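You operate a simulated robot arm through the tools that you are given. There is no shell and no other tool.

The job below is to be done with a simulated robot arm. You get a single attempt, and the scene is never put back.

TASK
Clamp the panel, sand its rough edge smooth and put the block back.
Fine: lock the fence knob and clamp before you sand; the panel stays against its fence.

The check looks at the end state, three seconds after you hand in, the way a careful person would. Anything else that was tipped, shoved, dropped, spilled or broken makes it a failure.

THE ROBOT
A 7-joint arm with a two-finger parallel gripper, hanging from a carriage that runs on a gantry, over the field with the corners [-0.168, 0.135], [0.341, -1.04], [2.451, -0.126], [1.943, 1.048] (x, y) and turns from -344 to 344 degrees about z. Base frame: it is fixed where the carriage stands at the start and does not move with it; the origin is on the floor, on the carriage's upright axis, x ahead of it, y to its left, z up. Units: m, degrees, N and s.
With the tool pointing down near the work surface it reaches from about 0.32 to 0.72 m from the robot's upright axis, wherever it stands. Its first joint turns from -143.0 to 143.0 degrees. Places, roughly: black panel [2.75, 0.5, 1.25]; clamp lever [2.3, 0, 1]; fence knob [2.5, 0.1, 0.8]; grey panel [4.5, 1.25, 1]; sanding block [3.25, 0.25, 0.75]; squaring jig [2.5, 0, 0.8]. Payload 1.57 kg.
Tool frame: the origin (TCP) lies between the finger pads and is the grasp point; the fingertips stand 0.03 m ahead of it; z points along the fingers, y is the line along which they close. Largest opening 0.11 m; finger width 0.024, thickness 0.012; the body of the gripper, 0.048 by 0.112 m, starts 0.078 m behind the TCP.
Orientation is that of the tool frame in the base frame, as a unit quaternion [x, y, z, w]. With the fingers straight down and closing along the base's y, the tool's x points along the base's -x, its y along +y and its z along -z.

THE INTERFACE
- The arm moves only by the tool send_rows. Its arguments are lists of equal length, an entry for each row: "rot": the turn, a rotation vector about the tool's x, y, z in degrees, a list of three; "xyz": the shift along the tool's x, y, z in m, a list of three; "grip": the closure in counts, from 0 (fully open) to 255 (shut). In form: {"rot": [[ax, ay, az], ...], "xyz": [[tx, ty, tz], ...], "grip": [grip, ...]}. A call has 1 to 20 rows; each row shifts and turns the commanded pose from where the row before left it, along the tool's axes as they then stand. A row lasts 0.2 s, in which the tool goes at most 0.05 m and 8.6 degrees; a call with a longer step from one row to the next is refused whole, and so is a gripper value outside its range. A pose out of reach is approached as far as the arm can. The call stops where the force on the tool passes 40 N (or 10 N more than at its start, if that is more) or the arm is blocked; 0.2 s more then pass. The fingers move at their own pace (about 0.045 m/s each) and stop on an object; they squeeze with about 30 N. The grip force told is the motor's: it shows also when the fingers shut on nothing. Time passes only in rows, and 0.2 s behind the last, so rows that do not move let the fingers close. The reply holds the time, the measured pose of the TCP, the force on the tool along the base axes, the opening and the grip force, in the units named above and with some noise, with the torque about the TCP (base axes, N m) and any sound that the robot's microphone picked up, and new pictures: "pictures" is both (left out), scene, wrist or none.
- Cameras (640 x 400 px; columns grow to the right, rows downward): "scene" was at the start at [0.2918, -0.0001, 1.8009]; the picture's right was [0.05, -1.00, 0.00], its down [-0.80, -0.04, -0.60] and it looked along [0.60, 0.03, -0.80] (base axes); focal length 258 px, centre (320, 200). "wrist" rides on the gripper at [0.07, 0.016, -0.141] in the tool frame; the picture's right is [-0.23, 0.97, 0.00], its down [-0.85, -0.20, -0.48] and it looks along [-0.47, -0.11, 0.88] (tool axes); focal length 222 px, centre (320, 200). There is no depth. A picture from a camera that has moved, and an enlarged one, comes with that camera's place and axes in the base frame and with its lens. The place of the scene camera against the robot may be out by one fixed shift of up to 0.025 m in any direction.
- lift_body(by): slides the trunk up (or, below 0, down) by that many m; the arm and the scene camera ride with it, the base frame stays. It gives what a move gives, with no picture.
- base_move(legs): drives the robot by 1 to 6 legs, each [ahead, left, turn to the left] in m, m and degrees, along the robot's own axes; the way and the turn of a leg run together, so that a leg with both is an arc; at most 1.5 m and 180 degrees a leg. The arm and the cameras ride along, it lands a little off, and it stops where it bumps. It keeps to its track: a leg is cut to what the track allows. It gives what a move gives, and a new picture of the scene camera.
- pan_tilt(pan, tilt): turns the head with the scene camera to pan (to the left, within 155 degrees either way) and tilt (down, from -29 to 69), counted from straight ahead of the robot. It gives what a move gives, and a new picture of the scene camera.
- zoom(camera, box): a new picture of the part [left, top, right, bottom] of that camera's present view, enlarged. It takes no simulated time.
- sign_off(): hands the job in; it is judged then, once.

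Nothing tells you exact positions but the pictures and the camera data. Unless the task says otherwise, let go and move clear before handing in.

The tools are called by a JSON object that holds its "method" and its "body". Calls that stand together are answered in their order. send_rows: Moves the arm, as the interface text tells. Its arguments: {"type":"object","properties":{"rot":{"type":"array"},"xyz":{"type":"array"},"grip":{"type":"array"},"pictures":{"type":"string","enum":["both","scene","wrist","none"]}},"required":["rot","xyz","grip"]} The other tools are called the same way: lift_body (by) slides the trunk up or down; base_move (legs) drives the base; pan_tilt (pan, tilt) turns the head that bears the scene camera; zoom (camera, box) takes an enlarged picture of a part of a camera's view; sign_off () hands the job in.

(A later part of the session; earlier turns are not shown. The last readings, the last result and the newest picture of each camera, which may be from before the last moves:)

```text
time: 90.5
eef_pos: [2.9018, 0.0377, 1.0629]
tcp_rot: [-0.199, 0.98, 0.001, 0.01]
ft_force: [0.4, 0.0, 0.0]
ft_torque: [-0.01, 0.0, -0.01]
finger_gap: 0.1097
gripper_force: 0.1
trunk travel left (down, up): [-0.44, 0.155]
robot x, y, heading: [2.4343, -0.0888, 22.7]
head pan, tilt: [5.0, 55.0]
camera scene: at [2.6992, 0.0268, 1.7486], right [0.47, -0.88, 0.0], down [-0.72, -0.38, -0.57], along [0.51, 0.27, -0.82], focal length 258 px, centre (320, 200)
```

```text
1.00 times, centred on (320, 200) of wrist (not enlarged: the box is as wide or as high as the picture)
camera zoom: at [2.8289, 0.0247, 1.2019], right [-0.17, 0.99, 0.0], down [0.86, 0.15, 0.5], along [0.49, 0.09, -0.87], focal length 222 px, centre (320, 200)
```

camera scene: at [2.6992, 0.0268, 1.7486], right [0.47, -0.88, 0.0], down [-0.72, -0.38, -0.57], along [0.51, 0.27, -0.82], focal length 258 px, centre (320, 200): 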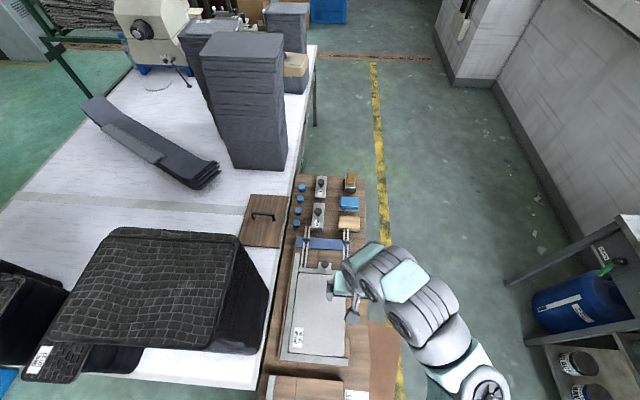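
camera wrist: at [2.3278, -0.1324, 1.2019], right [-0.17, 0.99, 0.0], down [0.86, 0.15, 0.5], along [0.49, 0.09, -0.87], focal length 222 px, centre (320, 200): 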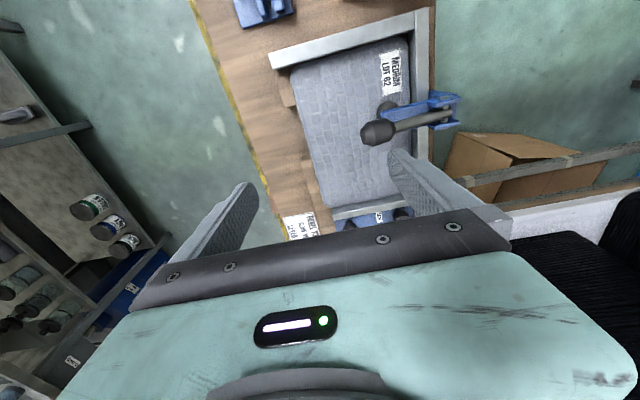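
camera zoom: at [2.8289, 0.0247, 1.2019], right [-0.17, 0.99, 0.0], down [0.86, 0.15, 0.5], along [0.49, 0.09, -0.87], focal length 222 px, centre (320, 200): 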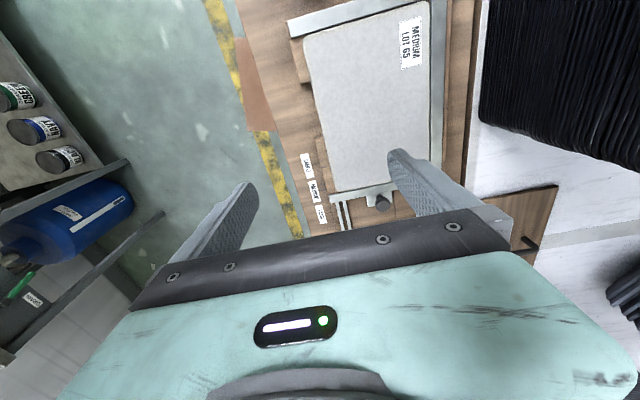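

The tan block sits just past the far fixture's rods. I'll extend the arm forward at a safe height to view the blocks from the wrist camera.

{"method": "send_rows", "body": {"rot": [[0, 0, 0], [0, 0, 0], [0, 0, 0], [0, 0, 0], [0, 0, 0], [0, 0, 0], [0, 0, 0], [0, 0, 0]], "xyz": [[-0.04, 0, 0], [-0.04, 0, 0], [-0.04, 0, 0], [-0.04, 0, 0], [-0.04, 0, 0], [-0.04, 0, 0], [-0.03, 0, 0], [0, 0, 0]], "grip": [0, 0, 0, 0, 0, 0, 0, 0], "pictures": "both"}}

{"method": "zoom", "body": {"camera": "wrist", "box": [220, 60, 460, 240]}}

```text
time: 92.3
eef_pos: [3.138, 0.1694, 1.058]
tcp_rot: [-0.201, 0.98, 0.002, 0.01]
ft_force: [-0.4, -0.3, -0.7]
ft_torque: [0.01, 0.01, 0.01]
finger_gap: 0.11
gripper_force: 0.0
out of reach, approached as far as the arm can: row 1, 2
trunk travel left (down, up): [-0.44, 0.155]
robot x, y, heading: [2.4376, -0.0874, 23.0]
head pan, tilt: [5.0, 55.0]
camera scene: at [2.6993, 0.0267, 1.7487], right [0.47, -0.88, 0.0], down [-0.72, -0.38, -0.57], along [0.51, 0.27, -0.82], focal length 258 px, centre (320, 200)
camera wrist: at [3.0649, 0.1565, 1.1972], right [-0.17, 0.98, 0.0], down [0.86, 0.15, 0.5], along [0.49, 0.09, -0.87], focal length 222 px, centre (320, 200)
```

scene: 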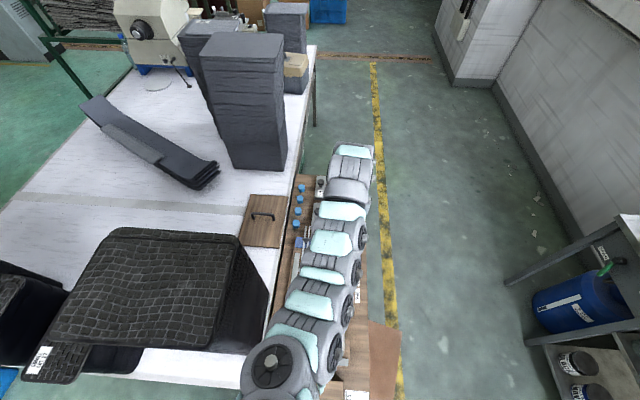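
wrist: 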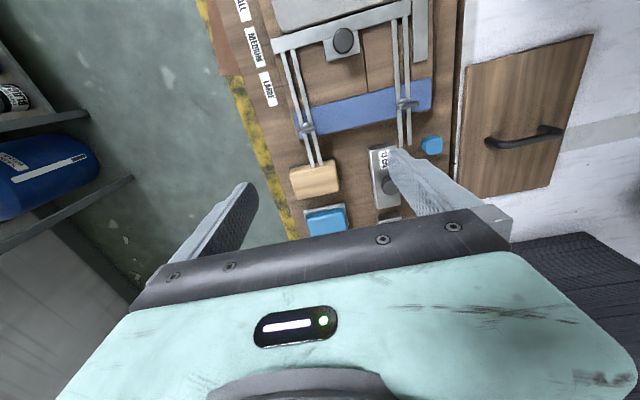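

```text
2.22 times, centred on (340, 150) of wrist
camera zoom: at [3.0649, 0.1565, 1.1972], right [-0.17, 0.98, 0.0], down [0.86, 0.15, 0.5], along [0.49, 0.09, -0.87], focal length 494 px, centre (276, 311)
```

zoom: 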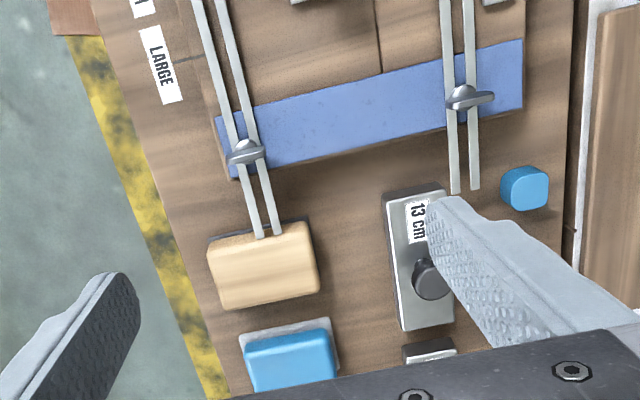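

I now place the tan block's centre at about (3.236, 0.179), roughly 8 × 6 cm, on a bench top at z≈0.78. I'll tilt the tool 33° outward and move to a hover above it.

{"method": "send_rows", "body": {"rot": [[0, -8.25, 0], [0, -8.25, 0], [0, -8.25, 0], [0, -8.25, 0], [0, 0, 0], [0, 0, 0], [0, 0, 0], [0, 0, 0], [0, 0, 0]], "xyz": [[0, 0, 0], [0, 0, 0], [0, 0, 0], [0, 0, 0], [-0.00125, -0.0075, 0.0395], [-0.00125, -0.0075, 0.0395], [-0.00125, -0.0075, 0.0395], [-0.00125, -0.0075, 0.0395], [0, 0, 0]], "grip": [0, 0, 0, 0, 0, 0, 0, 0, 0], "pictures": "both"}}

{"method": "zoom", "body": {"camera": "wrist", "box": [200, 60, 440, 240]}}

```text
time: 94.3
eef_pos: [3.236, 0.1778, 0.9292]
tcp_rot: [-0.191, 0.936, 0.057, 0.289]
ft_force: [1.1, -0.2, -0.1]
ft_torque: [-0.01, 0.02, 0.0]
finger_gap: 0.1098
gripper_force: 0.0
trunk travel left (down, up): [-0.44, 0.155]
robot x, y, heading: [2.435, -0.091, 22.8]
head pan, tilt: [5.0, 55.0]
camera scene: at [2.6993, 0.0267, 1.7487], right [0.47, -0.88, 0.0], down [-0.72, -0.38, -0.57], along [0.51, 0.27, -0.82], focal length 258 px, centre (320, 200)
camera wrist: at [3.1046, 0.1394, 1.0071], right [-0.21, 0.97, 0.13], down [0.48, -0.01, 0.88], along [0.85, 0.24, -0.46], focal length 222 px, centre (320, 200)
```

scene: 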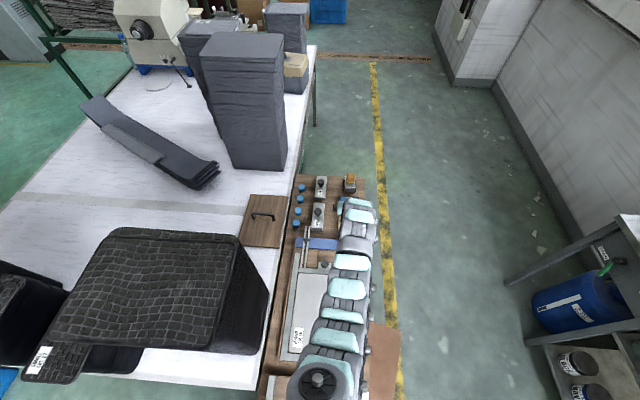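
wrist: 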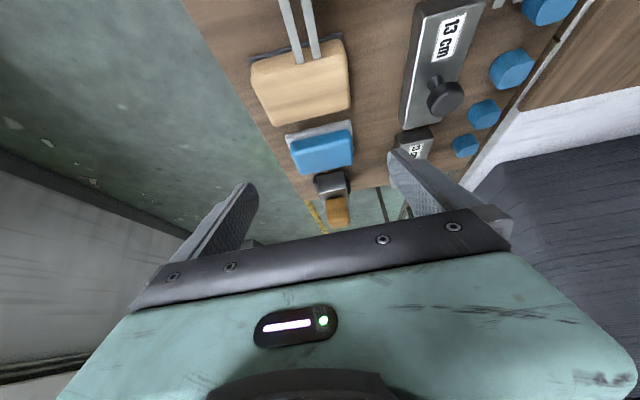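

```text
2.22 times, centred on (320, 150) of wrist
camera zoom: at [3.1046, 0.1394, 1.0071], right [-0.21, 0.97, 0.13], down [0.48, -0.01, 0.88], along [0.85, 0.24, -0.46], focal length 494 px, centre (320, 311)
```

zoom: 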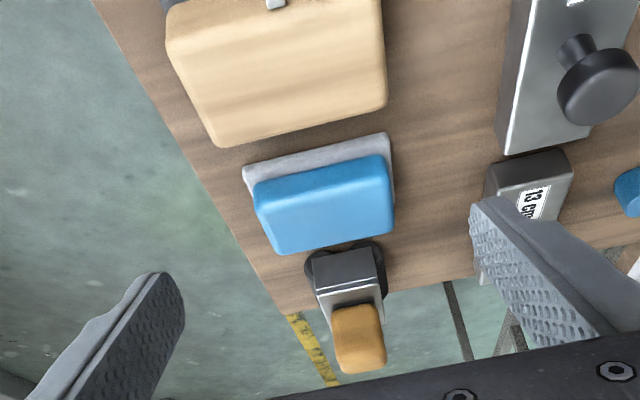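

The hover pose is reached. I'll zoom in on the tan and blue blocks to be sure which is the sanding block.

{"method": "zoom", "body": {"camera": "wrist", "box": [240, 20, 370, 130]}}

{"method": "zoom", "body": {"camera": "wrist", "box": [270, 100, 370, 230]}}

{"method": "zoom", "body": {"camera": "wrist", "box": [240, 0, 340, 70]}}

```text
3.64 times, centred on (305, 75) of wrist
camera zoom: at [3.1046, 0.1394, 1.0071], right [-0.21, 0.97, 0.13], down [0.48, -0.01, 0.88], along [0.85, 0.24, -0.46], focal length 808 px, centre (374, 654)
```

zoom: 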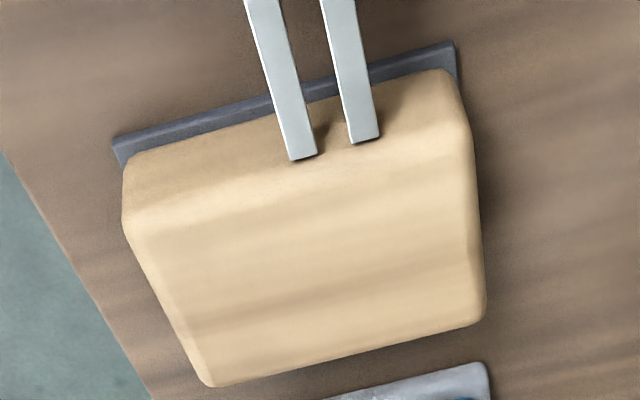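

```text
3.08 times, centred on (320, 165) of wrist
camera zoom: at [3.1046, 0.1394, 1.0071], right [-0.21, 0.97, 0.13], down [0.48, -0.01, 0.88], along [0.85, 0.24, -0.46], focal length 684 px, centre (320, 308)
```

zoom: 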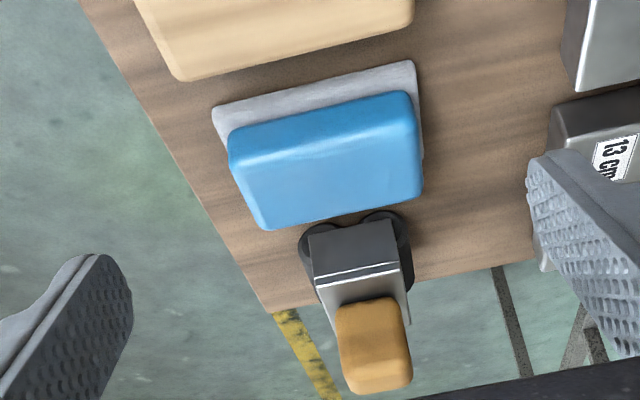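

```text
5.71 times, centred on (290, 35) of wrist
camera zoom: at [3.1046, 0.1394, 1.0071], right [-0.21, 0.97, 0.13], down [0.48, -0.01, 0.88], along [0.85, 0.24, -0.46], focal length 1269 px, centre (491, 1143)
```

zoom: 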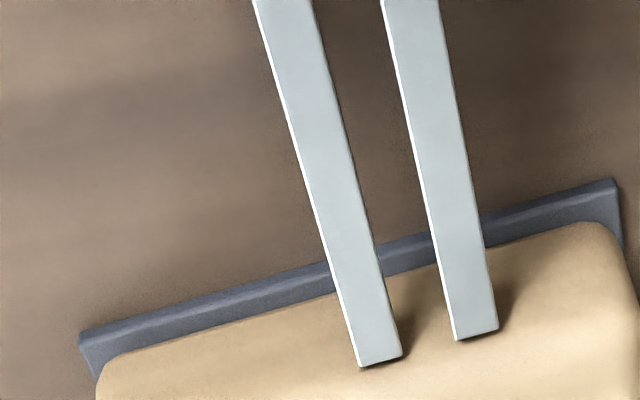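

The tan block is wood with a thin dark abrasive sole: that is the sanding block. The blue one is a sponge on a pale pad. I'll go straight down around the tan block's ends, fingers open.

{"method": "send_rows", "body": {"rot": [[0, 0, 0], [0, 0, 0], [0, 0, 0], [0, 0, 0], [0, 0, 0], [0, 0, 0]], "xyz": [[0.0138, 0, 0.0203], [0.0138, 0, 0.0203], [0.0138, 0, 0.0203], [0.0138, 0, 0.0203], [0.007, 0, 0.0103], [0, 0, 0]], "grip": [0, 0, 0, 0, 0, 0], "pictures": "both"}}

{"method": "zoom", "body": {"camera": "wrist", "box": [160, 60, 480, 260]}}

```text
time: 95.7
eef_pos: [3.2275, 0.172, 0.8348]
tcp_rot: [-0.191, 0.936, 0.058, 0.289]
ft_force: [-0.2, -1.0, -0.7]
ft_torque: [-0.03, 0.02, 0.02]
finger_gap: 0.1099
gripper_force: 0.0
out of reach, approached as far as the arm can: row 4, 5
trunk travel left (down, up): [-0.44, 0.155]
robot x, y, heading: [2.4385, -0.0874, 22.9]
head pan, tilt: [5.0, 55.0]
camera scene: at [2.6993, 0.0267, 1.7487], right [0.47, -0.88, 0.0], down [-0.72, -0.38, -0.57], along [0.51, 0.27, -0.82], focal length 258 px, centre (320, 200)
camera wrist: at [3.0945, 0.1337, 0.9123], right [-0.21, 0.97, 0.13], down [0.48, -0.01, 0.88], along [0.85, 0.24, -0.46], focal length 222 px, centre (320, 200)
```

scene: 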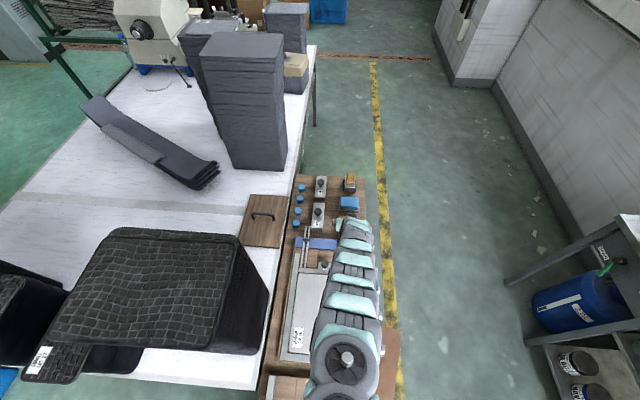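
wrist: 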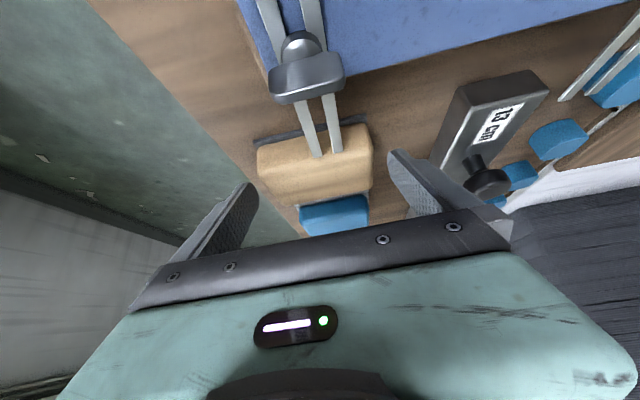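

```text
2.00 times, centred on (320, 160) of wrist
camera zoom: at [3.0945, 0.1337, 0.9123], right [-0.21, 0.97, 0.13], down [0.48, -0.01, 0.88], along [0.85, 0.24, -0.46], focal length 444 px, centre (320, 280)
```

zoom: 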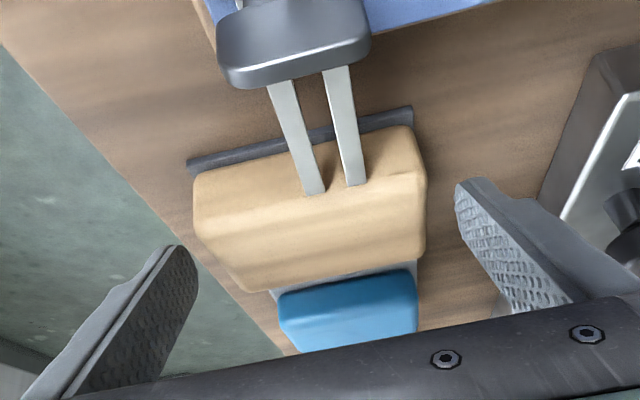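

The arm ran out of reach 3 cm too high. I'll raise the hand a bit, lower the trunk, and try again.

{"method": "send_rows", "body": {"rot": [[0, 0, 0], [0, 0, 0], [0, 0, 0]], "xyz": [[-0.016, 0, -0.0235], [-0.016, 0, -0.0235], [0, 0, 0]], "grip": [0, 0, 0], "pictures": "none"}}

{"method": "lift_body", "body": {"by": -0.06}}

```text
time: 96.5
eef_pos: [3.2266, 0.1731, 0.8913]
tcp_rot: [-0.191, 0.936, 0.058, 0.289]
ft_force: [0.0, -0.8, -0.2]
ft_torque: [0.0, 0.07, -0.03]
finger_gap: 0.1103
gripper_force: 0.1
trunk travel left (down, up): [-0.44, 0.155]
robot x, y, heading: [2.4353, -0.0885, 22.9]
head pan, tilt: [5.0, 55.0]
```

```text
time: 97.5
eef_pos: [3.2266, 0.1741, 0.8315]
tcp_rot: [-0.191, 0.936, 0.058, 0.289]
ft_force: [0.5, 0.8, 0.1]
ft_torque: [0.01, 0.02, 0.02]
finger_gap: 0.1099
gripper_force: 0.1
trunk travel left (down, up): [-0.38, 0.215]
robot x, y, heading: [2.432, -0.0849, 22.8]
head pan, tilt: [5.0, 55.0]
```

{"method": "send_rows", "body": {"rot": [[0, 0, 0], [0, 0, 0], [0, 0, 0]], "xyz": [[0.0035, 0, 0.0131], [0.0035, 0, 0.0131], [0, 0, 0]], "grip": [0, 0, 0], "pictures": "wrist"}}

{"method": "zoom", "body": {"camera": "wrist", "box": [160, 60, 480, 260]}}

```text
time: 98.1
eef_pos: [3.2372, 0.1779, 0.8131]
tcp_rot: [-0.19, 0.936, 0.059, 0.289]
ft_force: [0.4, -0.6, -0.8]
ft_torque: [0.03, 0.02, 0.01]
finger_gap: 0.1098
gripper_force: 0.0
trunk travel left (down, up): [-0.38, 0.215]
robot x, y, heading: [2.4336, -0.086, 23.0]
head pan, tilt: [5.0, 55.0]
stopped in row 2: the force on the tool passed its limit at 167 N (the readings are from after the stop); the commanded pose is now the measured one
camera wrist: at [3.1041, 0.1388, 0.8908], right [-0.21, 0.97, 0.13], down [0.48, -0.01, 0.88], along [0.85, 0.24, -0.46], focal length 222 px, centre (320, 200)
```

wrist: 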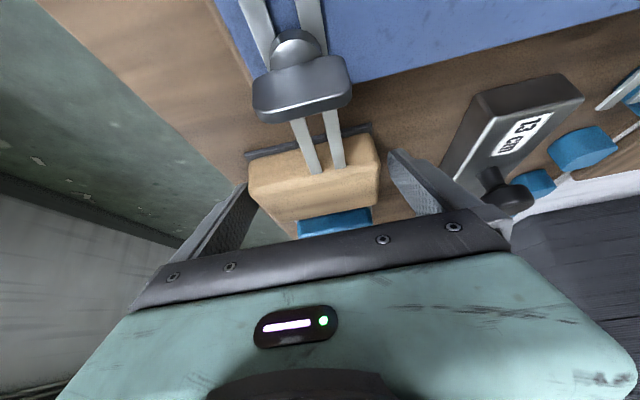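

```text
2.00 times, centred on (320, 160) of wrist
camera zoom: at [3.1041, 0.1388, 0.8908], right [-0.21, 0.97, 0.13], down [0.48, -0.01, 0.88], along [0.85, 0.24, -0.46], focal length 444 px, centre (320, 280)
```

zoom: 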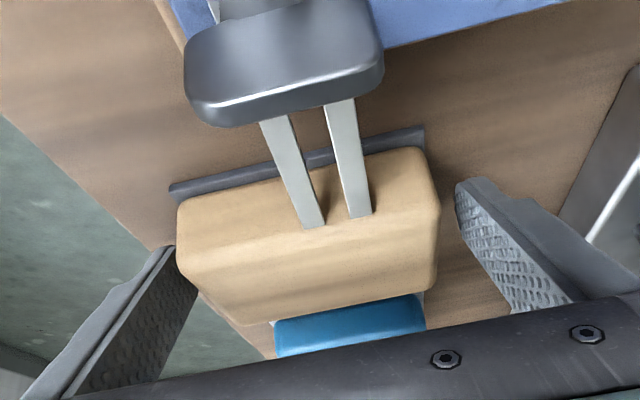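

A fingertip touched the bench top at z≈0.78. I'll raise 4 mm, back up 1 cm to centre on the block, and close.

{"method": "send_rows", "body": {"rot": [[0, 0, 0], [0, 0, 0], [0, 0, 0], [0, 0, 0], [0, 0, 0], [0, 0, 0], [0, 0, 0]], "xyz": [[0.006, 0, -0.0089], [0, 0, 0], [0, 0, 0], [0, 0, 0], [0, 0, 0], [0, 0, 0], [0, 0, 0]], "grip": [0, 30, 60, 100, 150, 200, 255], "pictures": "wrist"}}

{"method": "zoom", "body": {"camera": "wrist", "box": [160, 60, 480, 260]}}

```text
time: 99.7
eef_pos: [3.2254, 0.1711, 0.8153]
tcp_rot: [-0.189, 0.937, 0.058, 0.288]
ft_force: [-0.6, 0.0, 0.7]
ft_torque: [-0.02, 0.02, -0.08]
finger_gap: 0.0894
gripper_force: 30.0
trunk travel left (down, up): [-0.38, 0.215]
robot x, y, heading: [2.4365, -0.088, 22.8]
head pan, tilt: [5.0, 55.0]
camera wrist: at [3.0932, 0.1333, 0.8936], right [-0.21, 0.97, 0.13], down [0.48, -0.01, 0.88], along [0.85, 0.24, -0.46], focal length 222 px, centre (320, 200)
```

wrist: 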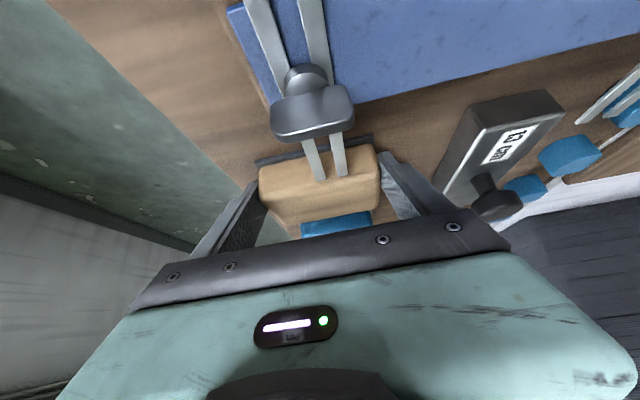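

```text
2.00 times, centred on (320, 160) of wrist
camera zoom: at [3.0932, 0.1333, 0.8936], right [-0.21, 0.97, 0.13], down [0.48, -0.01, 0.88], along [0.85, 0.24, -0.46], focal length 444 px, centre (320, 280)
```

zoom: 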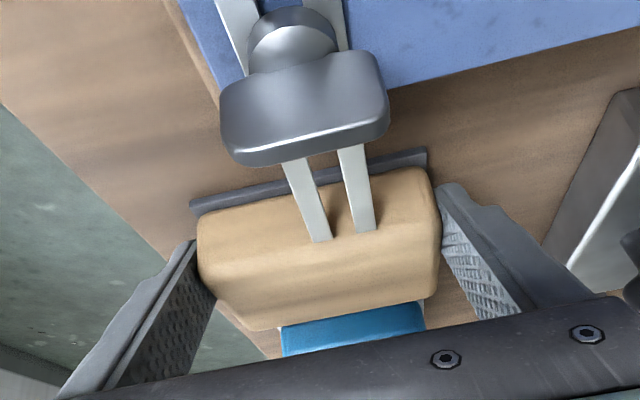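

I have the sanding block (89 mm, 30 N). I'll slide it 2 cm forward, clear of the rods, then lift it straight up.

{"method": "send_rows", "body": {"rot": [[0, 0, 0], [0, 0, 0], [0, 0, 0], [0, 0, 0], [0, 0, 0]], "xyz": [[-0.0065, 0, 0.003], [-0.006, 0, 0.003], [-0.006, 0, 0.002], [-0.0056, 0, -0.0083], [0, 0, 0]], "grip": [255, 255, 255, 255, 255], "pictures": "wrist"}}

{"method": "zoom", "body": {"camera": "wrist", "box": [160, 60, 480, 260]}}

```text
time: 100.9
eef_pos: [3.2439, 0.1804, 0.8306]
tcp_rot: [-0.189, 0.937, 0.058, 0.288]
ft_force: [0.5, -0.1, -1.9]
ft_torque: [-0.04, 0.04, 0.02]
finger_gap: 0.0898
gripper_force: 29.4
trunk travel left (down, up): [-0.38, 0.215]
robot x, y, heading: [2.435, -0.0898, 22.9]
head pan, tilt: [5.0, 55.0]
camera wrist: at [3.112, 0.1414, 0.9073], right [-0.21, 0.97, 0.13], down [0.48, -0.01, 0.88], along [0.85, 0.24, -0.47], focal length 222 px, centre (320, 200)
```

wrist: 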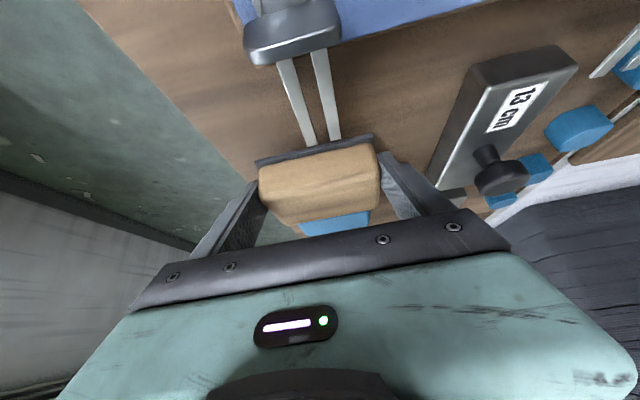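

```text
2.00 times, centred on (320, 160) of wrist
camera zoom: at [3.112, 0.1414, 0.9073], right [-0.21, 0.97, 0.13], down [0.48, -0.01, 0.88], along [0.85, 0.24, -0.47], focal length 444 px, centre (320, 280)
```

zoom: 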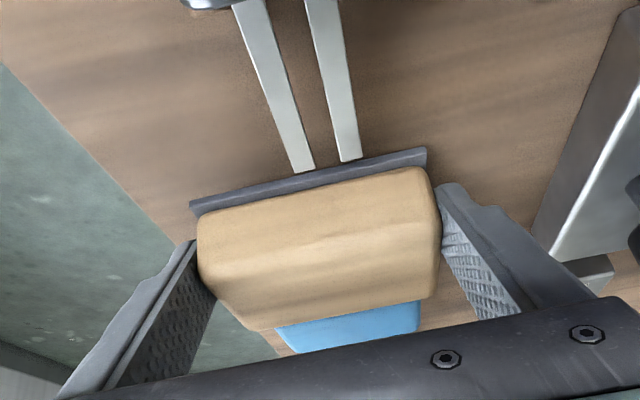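

The block is clear of the rods and held firmly. Lifting it well up.

{"method": "send_rows", "body": {"rot": [[0, 0, 0], [0, 0, 0], [0, 0, 0], [0, 0, 0], [0, 0, 0], [0, 0, 0]], "xyz": [[-0.0169, 0, -0.0248], [-0.0169, 0, -0.0248], [-0.0169, 0, -0.0248], [-0.0169, 0, -0.0248], [-0.0169, 0, -0.0248], [0, 0, 0]], "grip": [255, 255, 255, 255, 255, 255], "pictures": "both"}}

{"method": "zoom", "body": {"camera": "wrist", "box": [160, 60, 480, 260]}}

```text
time: 102.3
eef_pos: [3.2453, 0.1798, 0.9778]
tcp_rot: [-0.19, 0.937, 0.058, 0.287]
ft_force: [-0.2, 0.4, -1.6]
ft_torque: [-0.04, 0.0, 0.01]
finger_gap: 0.0893
gripper_force: 30.3
trunk travel left (down, up): [-0.38, 0.215]
robot x, y, heading: [2.4315, -0.0865, 23.0]
head pan, tilt: [5.0, 55.0]
camera scene: at [2.6991, 0.0266, 1.6886], right [0.47, -0.88, 0.0], down [-0.72, -0.38, -0.57], along [0.51, 0.27, -0.82], focal length 258 px, centre (320, 200)
camera wrist: at [3.1127, 0.1411, 1.0566], right [-0.21, 0.97, 0.13], down [0.48, -0.01, 0.88], along [0.85, 0.24, -0.47], focal length 222 px, centre (320, 200)
```

scene: 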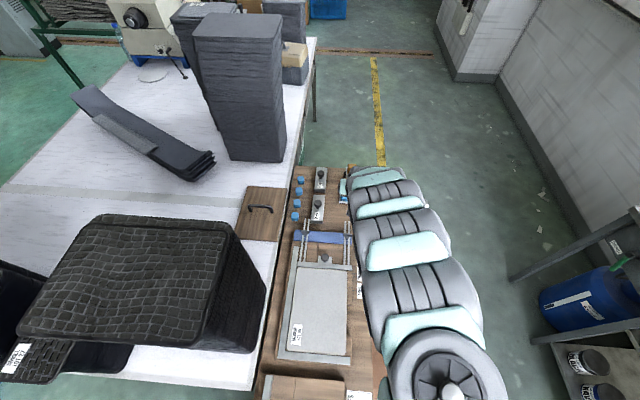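
wrist: 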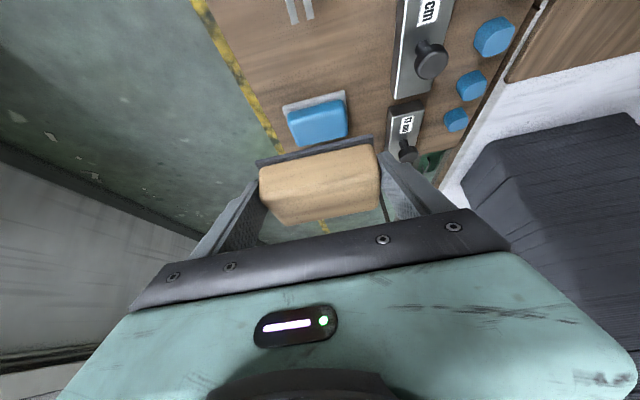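

```text
2.00 times, centred on (320, 160) of wrist
camera zoom: at [3.1127, 0.1411, 1.0566], right [-0.21, 0.97, 0.13], down [0.48, -0.01, 0.88], along [0.85, 0.24, -0.47], focal length 444 px, centre (320, 280)
```

zoom: 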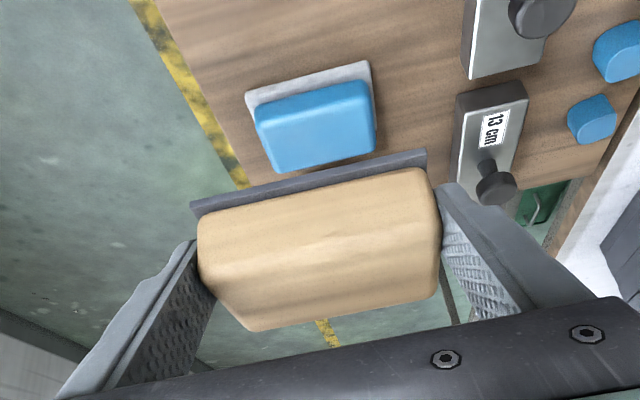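

The block is up and clear. For sanding I'll hold its sole vertical against the panel's right edge (v≈-1.09, z 0.80–0.82). First I'll raise the trunk and back up along the bench.

{"method": "lift_body", "body": {"by": 0.1}}

{"method": "base_move", "body": {"legs": [[-0.57, 0.04, 0]]}}

```text
time: 103.6
eef_pos: [3.2441, 0.1798, 1.0789]
tcp_rot: [-0.19, 0.937, 0.059, 0.288]
ft_force: [0.3, -0.6, -2.3]
ft_torque: [-0.04, 0.01, -0.01]
finger_gap: 0.0895
gripper_force: 30.8
trunk travel left (down, up): [-0.48, 0.115]
robot x, y, heading: [2.4354, -0.0869, 22.4]
head pan, tilt: [5.0, 55.0]
```

```text
time: 106.9
eef_pos: [2.6906, -0.0043, 1.0788]
tcp_rot: [-0.195, 0.936, 0.059, 0.288]
ft_force: [0.9, -0.6, -1.5]
ft_torque: [0.0, 0.05, 0.01]
finger_gap: 0.0893
gripper_force: 30.3
trunk travel left (down, up): [-0.48, 0.115]
robot x, y, heading: [1.8833, -0.2817, 23.6]
head pan, tilt: [5.0, 55.0]
camera scene: at [2.1468, -0.1634, 1.7886], right [0.48, -0.88, 0.0], down [-0.72, -0.39, -0.57], along [0.5, 0.27, -0.82], focal length 258 px, centre (320, 200)
```

scene: 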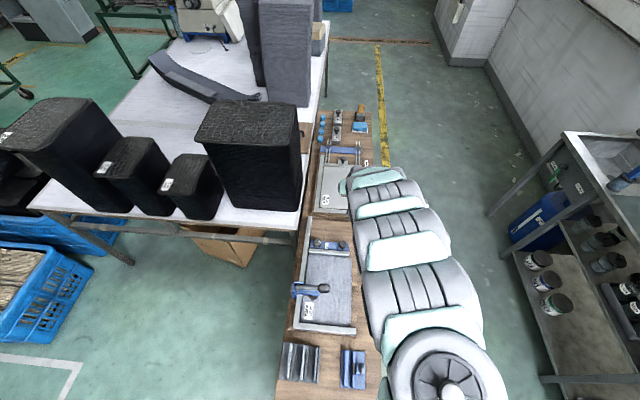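

Standing back at u≈1.62 with the block safe. Now I'll retract, bring the tool upright, and yaw it 90° clockwise in free air to the right of the panel.

{"method": "send_rows", "body": {"rot": [[0, 0, 0], [0, 0, 0], [0, 0, 0], [0, 0, 0], [0, 0, 0], [0, 8.55, 0], [0, 8.55, 0], [0, 8.55, 0], [0, 8.55, 0], [0, 0, 0]], "xyz": [[0.033, -0.02, -0.0225], [0.033, -0.02, -0.0225], [0.033, -0.02, -0.0225], [0.033, -0.02, -0.0225], [0.033, -0.02, -0.0225], [0, 0, 0], [0, 0, 0], [0, 0, 0], [0, 0, 0], [0, 0, 0]], "grip": [255, 255, 255, 255, 255, 255, 255, 255, 255, 255], "pictures": "none"}}

{"method": "send_rows", "body": {"rot": [[0, 0, 8.2], [0, 0, 8.2], [0, 0, 8.2], [0, 0, 8.2], [0, 0, 8.2], [0, 0, 8.2], [0, 0, 8.2], [0, 0, 8.2], [0, 0, 8.2], [0, 0, 8.2], [0, 0, 8.2], [0, 0, 0]], "xyz": [[0, 0, 0], [0, 0, 0], [0, 0, 0], [0, 0, 0], [0, 0, 0], [0, 0, 0], [0, 0, 0], [0, 0, 0], [0, 0, 0], [0, 0, 0], [0, 0, 0], [0, 0, 0]], "grip": [255, 255, 255, 255, 255, 255, 255, 255, 255, 255, 255, 255], "pictures": "both"}}

```text
time: 109.1
eef_pos: [2.6515, -0.1707, 1.0438]
tcp_rot: [-0.204, 0.979, 0.0, -0.003]
ft_force: [0.1, -0.1, -1.4]
ft_torque: [-0.01, -0.08, 0.0]
finger_gap: 0.0893
gripper_force: 29.7
out of reach, approached as far as the arm can: row 2, 3, 4, 5
trunk travel left (down, up): [-0.48, 0.115]
robot x, y, heading: [1.883, -0.2765, 23.8]
head pan, tilt: [5.0, 55.0]
```

```text
time: 111.7
eef_pos: [2.6523, -0.1684, 1.0457]
tcp_rot: [0.549, 0.836, 0.001, 0.0]
ft_force: [0.0, -0.6, -1.4]
ft_torque: [0.02, -0.01, 0.0]
finger_gap: 0.0897
gripper_force: 30.1
trunk travel left (down, up): [-0.48, 0.115]
robot x, y, heading: [1.8804, -0.2831, 23.6]
head pan, tilt: [5.0, 55.0]
camera scene: at [2.1468, -0.1634, 1.7886], right [0.48, -0.88, 0.0], down [-0.72, -0.39, -0.57], along [0.5, 0.27, -0.82], focal length 258 px, centre (320, 200)
camera wrist: at [2.6409, -0.0992, 1.1872], right [0.98, 0.18, 0.0], down [0.16, -0.86, 0.48], along [0.08, -0.47, -0.88], focal length 222 px, centre (320, 200)
```

scene: 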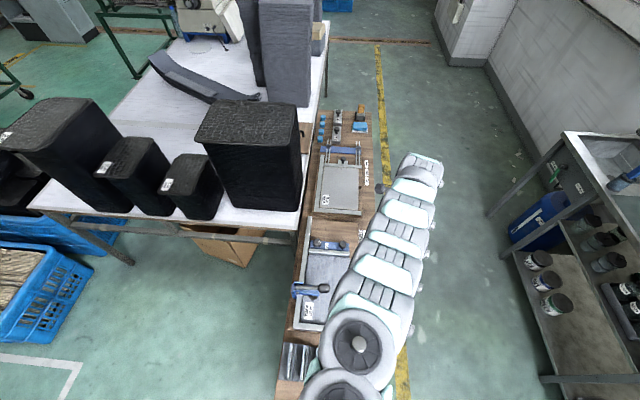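
wrist: 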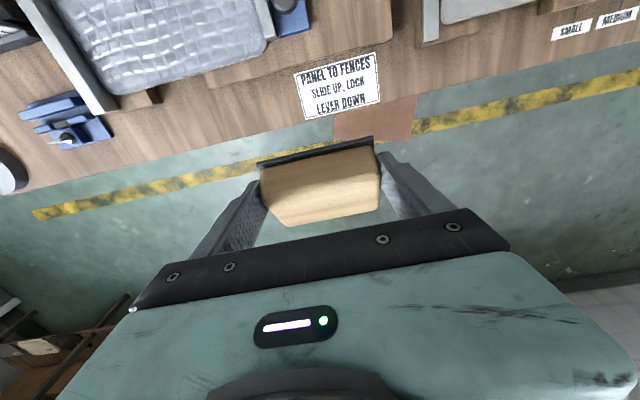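

The tool is yawed with fingers along the bench. Next I'll pitch it 56° so the sole faces the panel's edge, still in free air.

{"method": "send_rows", "body": {"rot": [[0, 8, 0], [0, 8, 0], [0, 8, 0], [0, 8, 0], [0, 8, 0], [0, 8, 0], [0, 7.8, 0], [0, 0, 0]], "xyz": [[0, 0, 0], [0, 0, 0], [0, 0, 0], [0, 0, 0], [0, 0, 0], [0, 0, 0], [0, 0, 0], [0, 0, 0]], "grip": [255, 255, 255, 255, 255, 255, 255, 255], "pictures": "both"}}

```text
time: 113.5
eef_pos: [2.5503, -0.1829, 1.0944]
tcp_rot: [0.502, 0.764, 0.224, -0.339]
ft_force: [-0.7, 0.0, -1.5]
ft_torque: [-0.02, -0.01, 0.02]
finger_gap: 0.0889
gripper_force: 30.1
out of reach, approached as far as the arm can: row 1, 2, 3, 4, 5, 7
trunk travel left (down, up): [-0.48, 0.115]
robot x, y, heading: [1.8846, -0.2819, 23.8]
head pan, tilt: [5.0, 55.0]
camera scene: at [2.1468, -0.1634, 1.7886], right [0.48, -0.88, 0.0], down [-0.72, -0.39, -0.57], along [0.5, 0.27, -0.82], focal length 258 px, centre (320, 200)
camera wrist: at [2.5889, -0.2303, 1.241], right [0.95, 0.25, -0.17], down [0.19, -0.93, -0.31], along [-0.23, 0.27, -0.93], focal length 222 px, centre (320, 200)
```

scene: 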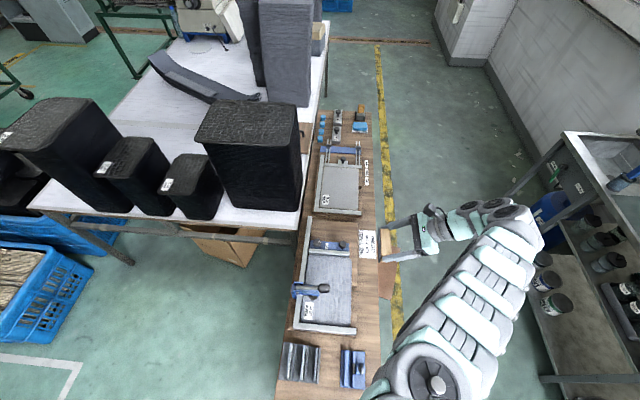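
wrist: 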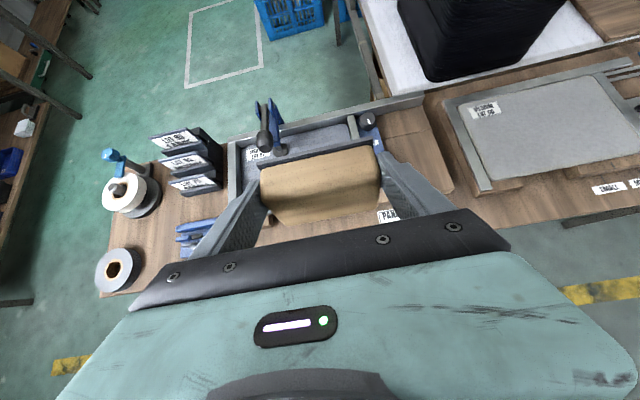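

The arm swung its elbow out to the right and the hand now points left at the panel, about 8° short of the wanted pitch. I'll lower the trunk by 0.1 m (a level I've already used safely) and try the remaining pitch.

{"method": "lift_body", "body": {"by": -0.1}}

{"method": "send_rows", "body": {"rot": [[0, 4, 0], [0, 3.9, 0], [0, 0, 0]], "xyz": [[0, 0, 0], [0, 0, 0], [0, 0, 0]], "grip": [255, 255, 255], "pictures": "both"}}

```text
time: 114.9
eef_pos: [2.5506, -0.1833, 0.9938]
tcp_rot: [0.502, 0.764, 0.222, -0.337]
ft_force: [-0.3, 0.1, -1.1]
ft_torque: [-0.03, -0.03, 0.02]
finger_gap: 0.0893
gripper_force: 29.8
trunk travel left (down, up): [-0.38, 0.215]
robot x, y, heading: [1.8839, -0.2839, 23.7]
head pan, tilt: [5.0, 55.0]
```

```text
time: 115.7
eef_pos: [2.5323, -0.171, 1.0062]
tcp_rot: [0.485, 0.739, 0.256, -0.392]
ft_force: [-0.8, 0.5, -1.1]
ft_torque: [-0.03, -0.02, -0.03]
finger_gap: 0.0895
gripper_force: 29.8
out of reach, approached as far as the arm can: row 1, 2
trunk travel left (down, up): [-0.38, 0.215]
robot x, y, heading: [1.8847, -0.2832, 23.5]
head pan, tilt: [5.0, 55.0]
camera scene: at [2.1467, -0.1635, 1.6885], right [0.48, -0.88, 0.0], down [-0.72, -0.39, -0.57], along [0.5, 0.27, -0.82], focal length 258 px, centre (320, 200)
camera wrist: at [2.5793, -0.2365, 1.1435], right [0.94, 0.27, -0.19], down [0.17, -0.88, -0.44], along [-0.28, 0.38, -0.88], focal length 222 px, centre (320, 200)
```

scene: 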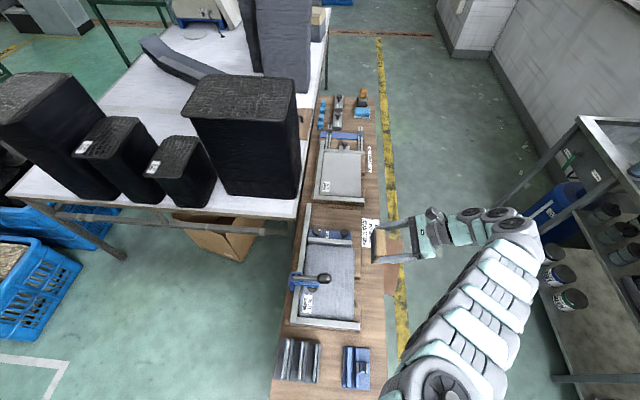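
wrist: 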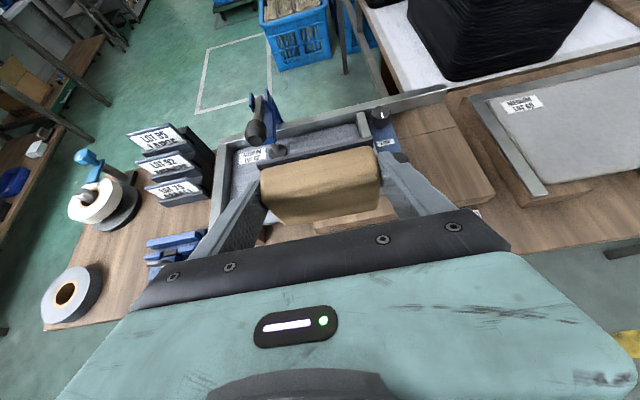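

The pitch is right now but the arm is at its limit, so I'll bring the carriage 0.2 m closer and then shift the hand back.

{"method": "base_move", "body": {"legs": [[0.2, 0.0, 0]]}}

{"method": "send_rows", "body": {"rot": [[0, 0, 0], [0, 0, 0], [0, 0, 0], [0, 0, 0], [0, 0, 0], [0, 0, 0], [0, 0, 0]], "xyz": [[0, -0.03, 0], [0, -0.03, 0], [0, -0.03, 0], [0, -0.03, 0], [0, -0.03, 0], [0, -0.03, 0], [0, 0, 0]], "grip": [255, 255, 255, 255, 255, 255, 255], "pictures": "both"}}

```text
time: 117.3
eef_pos: [2.7177, -0.0892, 1.0063]
tcp_rot: [0.485, 0.739, 0.257, -0.39]
ft_force: [-0.4, 0.2, -1.0]
ft_torque: [-0.02, 0.01, -0.01]
finger_gap: 0.0896
gripper_force: 30.5
trunk travel left (down, up): [-0.38, 0.215]
robot x, y, heading: [2.0731, -0.2024, 23.6]
head pan, tilt: [5.0, 55.0]
camera scene: at [2.3321, -0.0818, 1.6886], right [0.48, -0.88, 0.0], down [-0.72, -0.39, -0.57], along [0.5, 0.28, -0.82], focal length 258 px, centre (320, 200)
```

scene: 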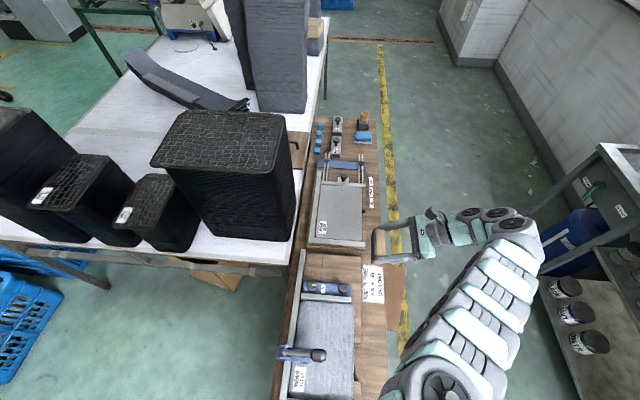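

```text
time: 118.9
eef_pos: [2.5541, -0.1603, 1.005]
tcp_rot: [0.485, 0.74, 0.256, -0.39]
ft_force: [0.6, -0.2, -1.0]
ft_torque: [0.0, -0.03, -0.04]
finger_gap: 0.0898
gripper_force: 30.3
trunk travel left (down, up): [-0.38, 0.215]
robot x, y, heading: [2.0699, -0.2009, 23.6]
head pan, tilt: [5.0, 55.0]
camera scene: at [2.3321, -0.0818, 1.6886], right [0.48, -0.88, 0.0], down [-0.72, -0.39, -0.57], along [0.5, 0.28, -0.82], focal length 258 px, centre (320, 200)
camera wrist: at [2.6005, -0.2248, 1.1411], right [0.94, 0.27, -0.19], down [0.17, -0.88, -0.44], along [-0.28, 0.38, -0.88], focal length 222 px, centre (320, 200)
```

scene: 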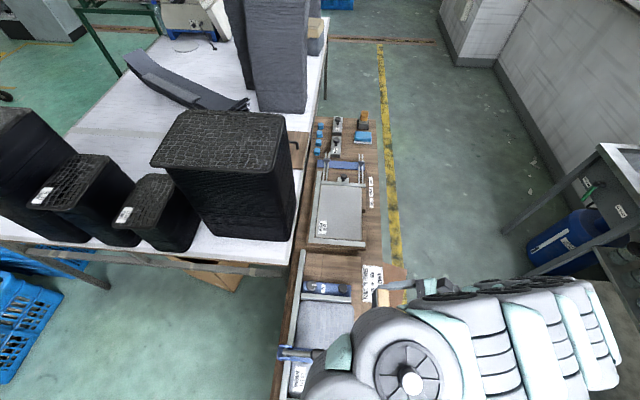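
wrist: 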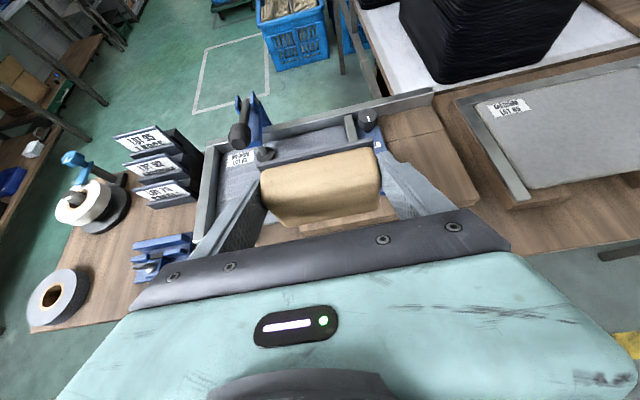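

In reach now, with the hand over the panel's right side. I'll lower the block to edge height, about 3 cm off the edge.

{"method": "send_rows", "body": {"rot": [[0, 0, 0], [0, 0, 0], [0, 0, 0], [0, 0, 0], [0, 0, 0], [0, 0, 0]], "xyz": [[-0.0262, -0.012, 0.0164], [-0.0262, -0.012, 0.0164], [-0.0262, -0.012, 0.0164], [-0.0262, -0.012, 0.0164], [-0.0206, -0.012, 0.0124], [0, 0, 0]], "grip": [255, 255, 255, 255, 255, 255], "pictures": "both"}}

{"method": "zoom", "body": {"camera": "wrist", "box": [160, 60, 480, 260]}}

```text
time: 120.3
eef_pos: [2.503, -0.1908, 0.8592]
tcp_rot: [0.484, 0.739, 0.256, -0.391]
ft_force: [-0.4, 0.1, -0.7]
ft_torque: [-0.04, -0.01, 0.01]
finger_gap: 0.0897
gripper_force: 30.1
trunk travel left (down, up): [-0.38, 0.215]
robot x, y, heading: [2.0721, -0.2006, 23.8]
head pan, tilt: [5.0, 55.0]
camera scene: at [2.332, -0.0818, 1.6886], right [0.48, -0.88, 0.0], down [-0.72, -0.39, -0.57], along [0.5, 0.28, -0.82], focal length 258 px, centre (320, 200)
camera wrist: at [2.5485, -0.2557, 0.9959], right [0.94, 0.27, -0.19], down [0.17, -0.88, -0.44], along [-0.28, 0.38, -0.88], focal length 222 px, centre (320, 200)
```

scene: 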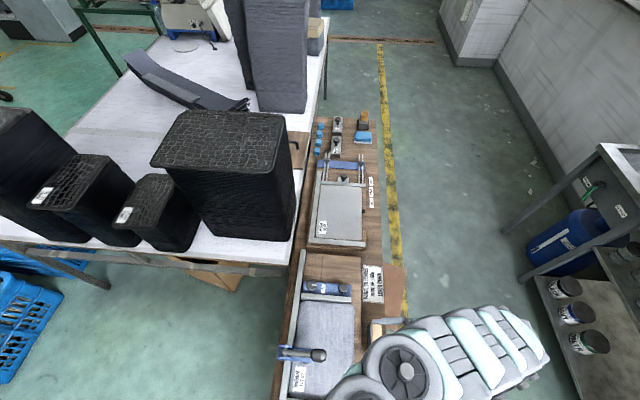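
wrist: 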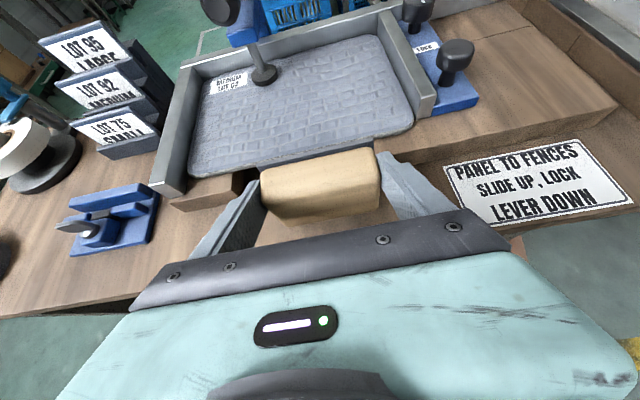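

```text
2.00 times, centred on (320, 160) of wrist
camera zoom: at [2.5485, -0.2557, 0.9959], right [0.94, 0.27, -0.19], down [0.17, -0.88, -0.44], along [-0.28, 0.38, -0.88], focal length 444 px, centre (320, 280)
```

zoom: 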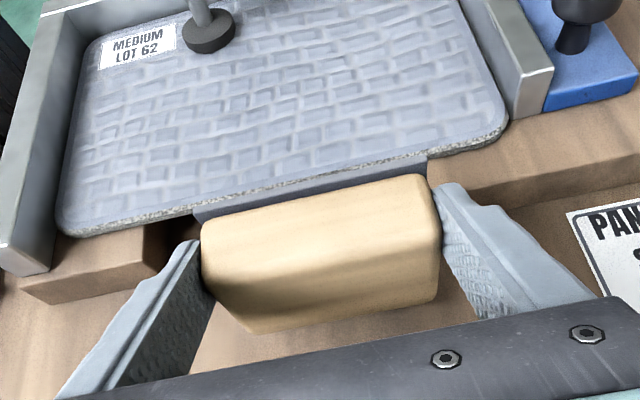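

The sole now faces the edge with about 4 cm to go. I'll lower a centimetre and move in until the sole is just short of it.

{"method": "send_rows", "body": {"rot": [[0, 0, 0], [0, 0, 0], [0, 0, 0], [0, 0, 0]], "xyz": [[-0.0091, 0, 0.0062], [0.0085, 0, 0.0125], [0.0085, 0, 0.0125], [0, 0, 0]], "grip": [255, 255, 255, 255], "pictures": "wrist"}}

{"method": "zoom", "body": {"camera": "wrist", "box": [160, 60, 480, 260]}}

```text
time: 121.3
eef_pos: [2.4928, -0.1723, 0.8462]
tcp_rot: [0.487, 0.742, 0.254, -0.385]
ft_force: [14.9, -29.0, -6.6]
ft_torque: [-1.38, -0.56, -0.48]
finger_gap: 0.0896
gripper_force: 29.8
trunk travel left (down, up): [-0.38, 0.215]
robot x, y, heading: [2.0707, -0.2012, 23.5]
head pan, tilt: [5.0, 55.0]
camera wrist: at [2.5384, -0.2358, 0.9849], right [0.95, 0.27, -0.18], down [0.17, -0.89, -0.43], along [-0.28, 0.37, -0.89], focal length 222 px, centre (320, 200)
```

wrist: 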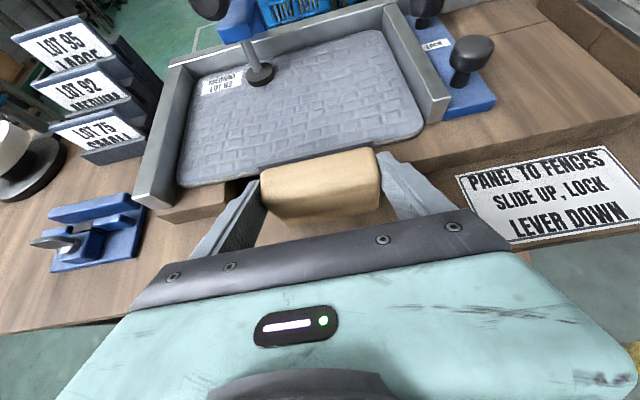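

```text
2.00 times, centred on (320, 160) of wrist
camera zoom: at [2.5384, -0.2358, 0.9849], right [0.95, 0.27, -0.18], down [0.17, -0.89, -0.43], along [-0.28, 0.37, -0.89], focal length 444 px, centre (320, 280)
```

zoom: 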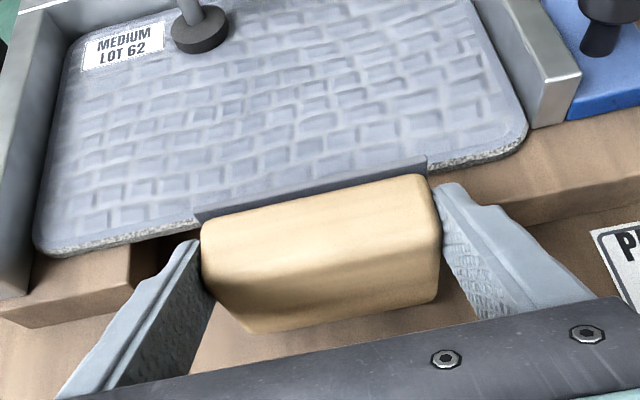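

The contact came too low: the sole's bottom was below the base board's top and touched its end. I'll back off, raise 16 mm, and approach again so the sole meets only the panel edge.

{"method": "send_rows", "body": {"rot": [[0, 0, 0], [0, 0, 0], [0, 0, 0]], "xyz": [[-0.0112, 0, -0.0165], [0.0132, 0, -0.009], [0, 0, 0]], "grip": [255, 255, 255], "pictures": "wrist"}}

{"method": "zoom", "body": {"camera": "wrist", "box": [160, 60, 480, 260]}}

```text
time: 122.1
eef_pos: [2.4979, -0.1804, 0.8631]
tcp_rot: [0.484, 0.74, 0.256, -0.392]
ft_force: [-0.6, 0.4, -2.0]
ft_torque: [0.0, 0.0, 0.01]
finger_gap: 0.0896
gripper_force: 29.8
trunk travel left (down, up): [-0.38, 0.215]
robot x, y, heading: [2.0681, -0.1999, 23.8]
head pan, tilt: [5.0, 55.0]
camera wrist: at [2.5434, -0.2454, 1.0007], right [0.94, 0.27, -0.19], down [0.17, -0.88, -0.44], along [-0.29, 0.38, -0.88], focal length 222 px, centre (320, 200)
```

wrist: 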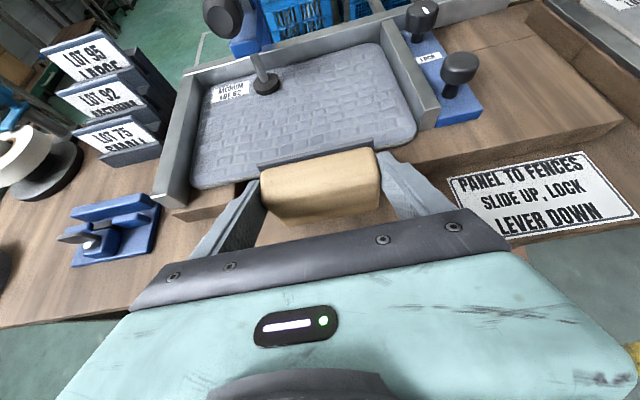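

```text
2.00 times, centred on (320, 160) of wrist
camera zoom: at [2.5434, -0.2454, 1.0007], right [0.94, 0.27, -0.19], down [0.17, -0.88, -0.44], along [-0.29, 0.38, -0.88], focal length 444 px, centre (320, 280)
```

zoom: 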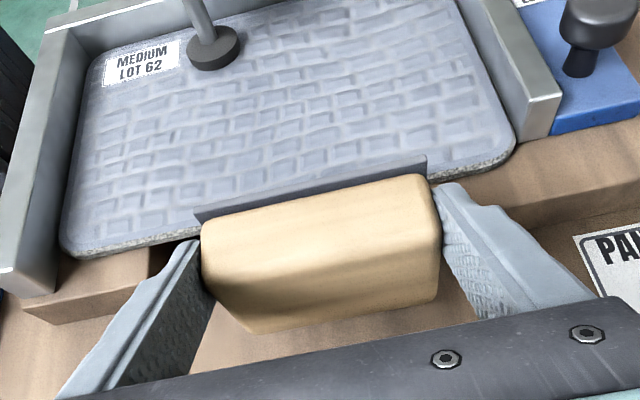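

{"method": "send_rows", "body": {"rot": [[0, 0, 0], [0, 0, 0], [0, 0, 0], [0, 0, 0], [0, 0, 0]], "xyz": [[0.0028, 0, 0.0041], [0.0028, 0, 0.0041], [0.0028, 0, 0.0041], [0.0014, 0, 0.0021], [0, 0, 0]], "grip": [255, 255, 255, 255, 255], "pictures": "none"}}

```text
time: 123.3
eef_pos: [2.4908, -0.1668, 0.8639]
tcp_rot: [0.485, 0.74, 0.256, -0.391]
ft_force: [0.1, -3.7, 10.4]
ft_torque: [0.1, 0.07, 0.03]
finger_gap: 0.0898
gripper_force: 29.5
trunk travel left (down, up): [-0.38, 0.215]
robot x, y, heading: [2.0668, -0.2018, 23.8]
head pan, tilt: [5.0, 55.0]
```

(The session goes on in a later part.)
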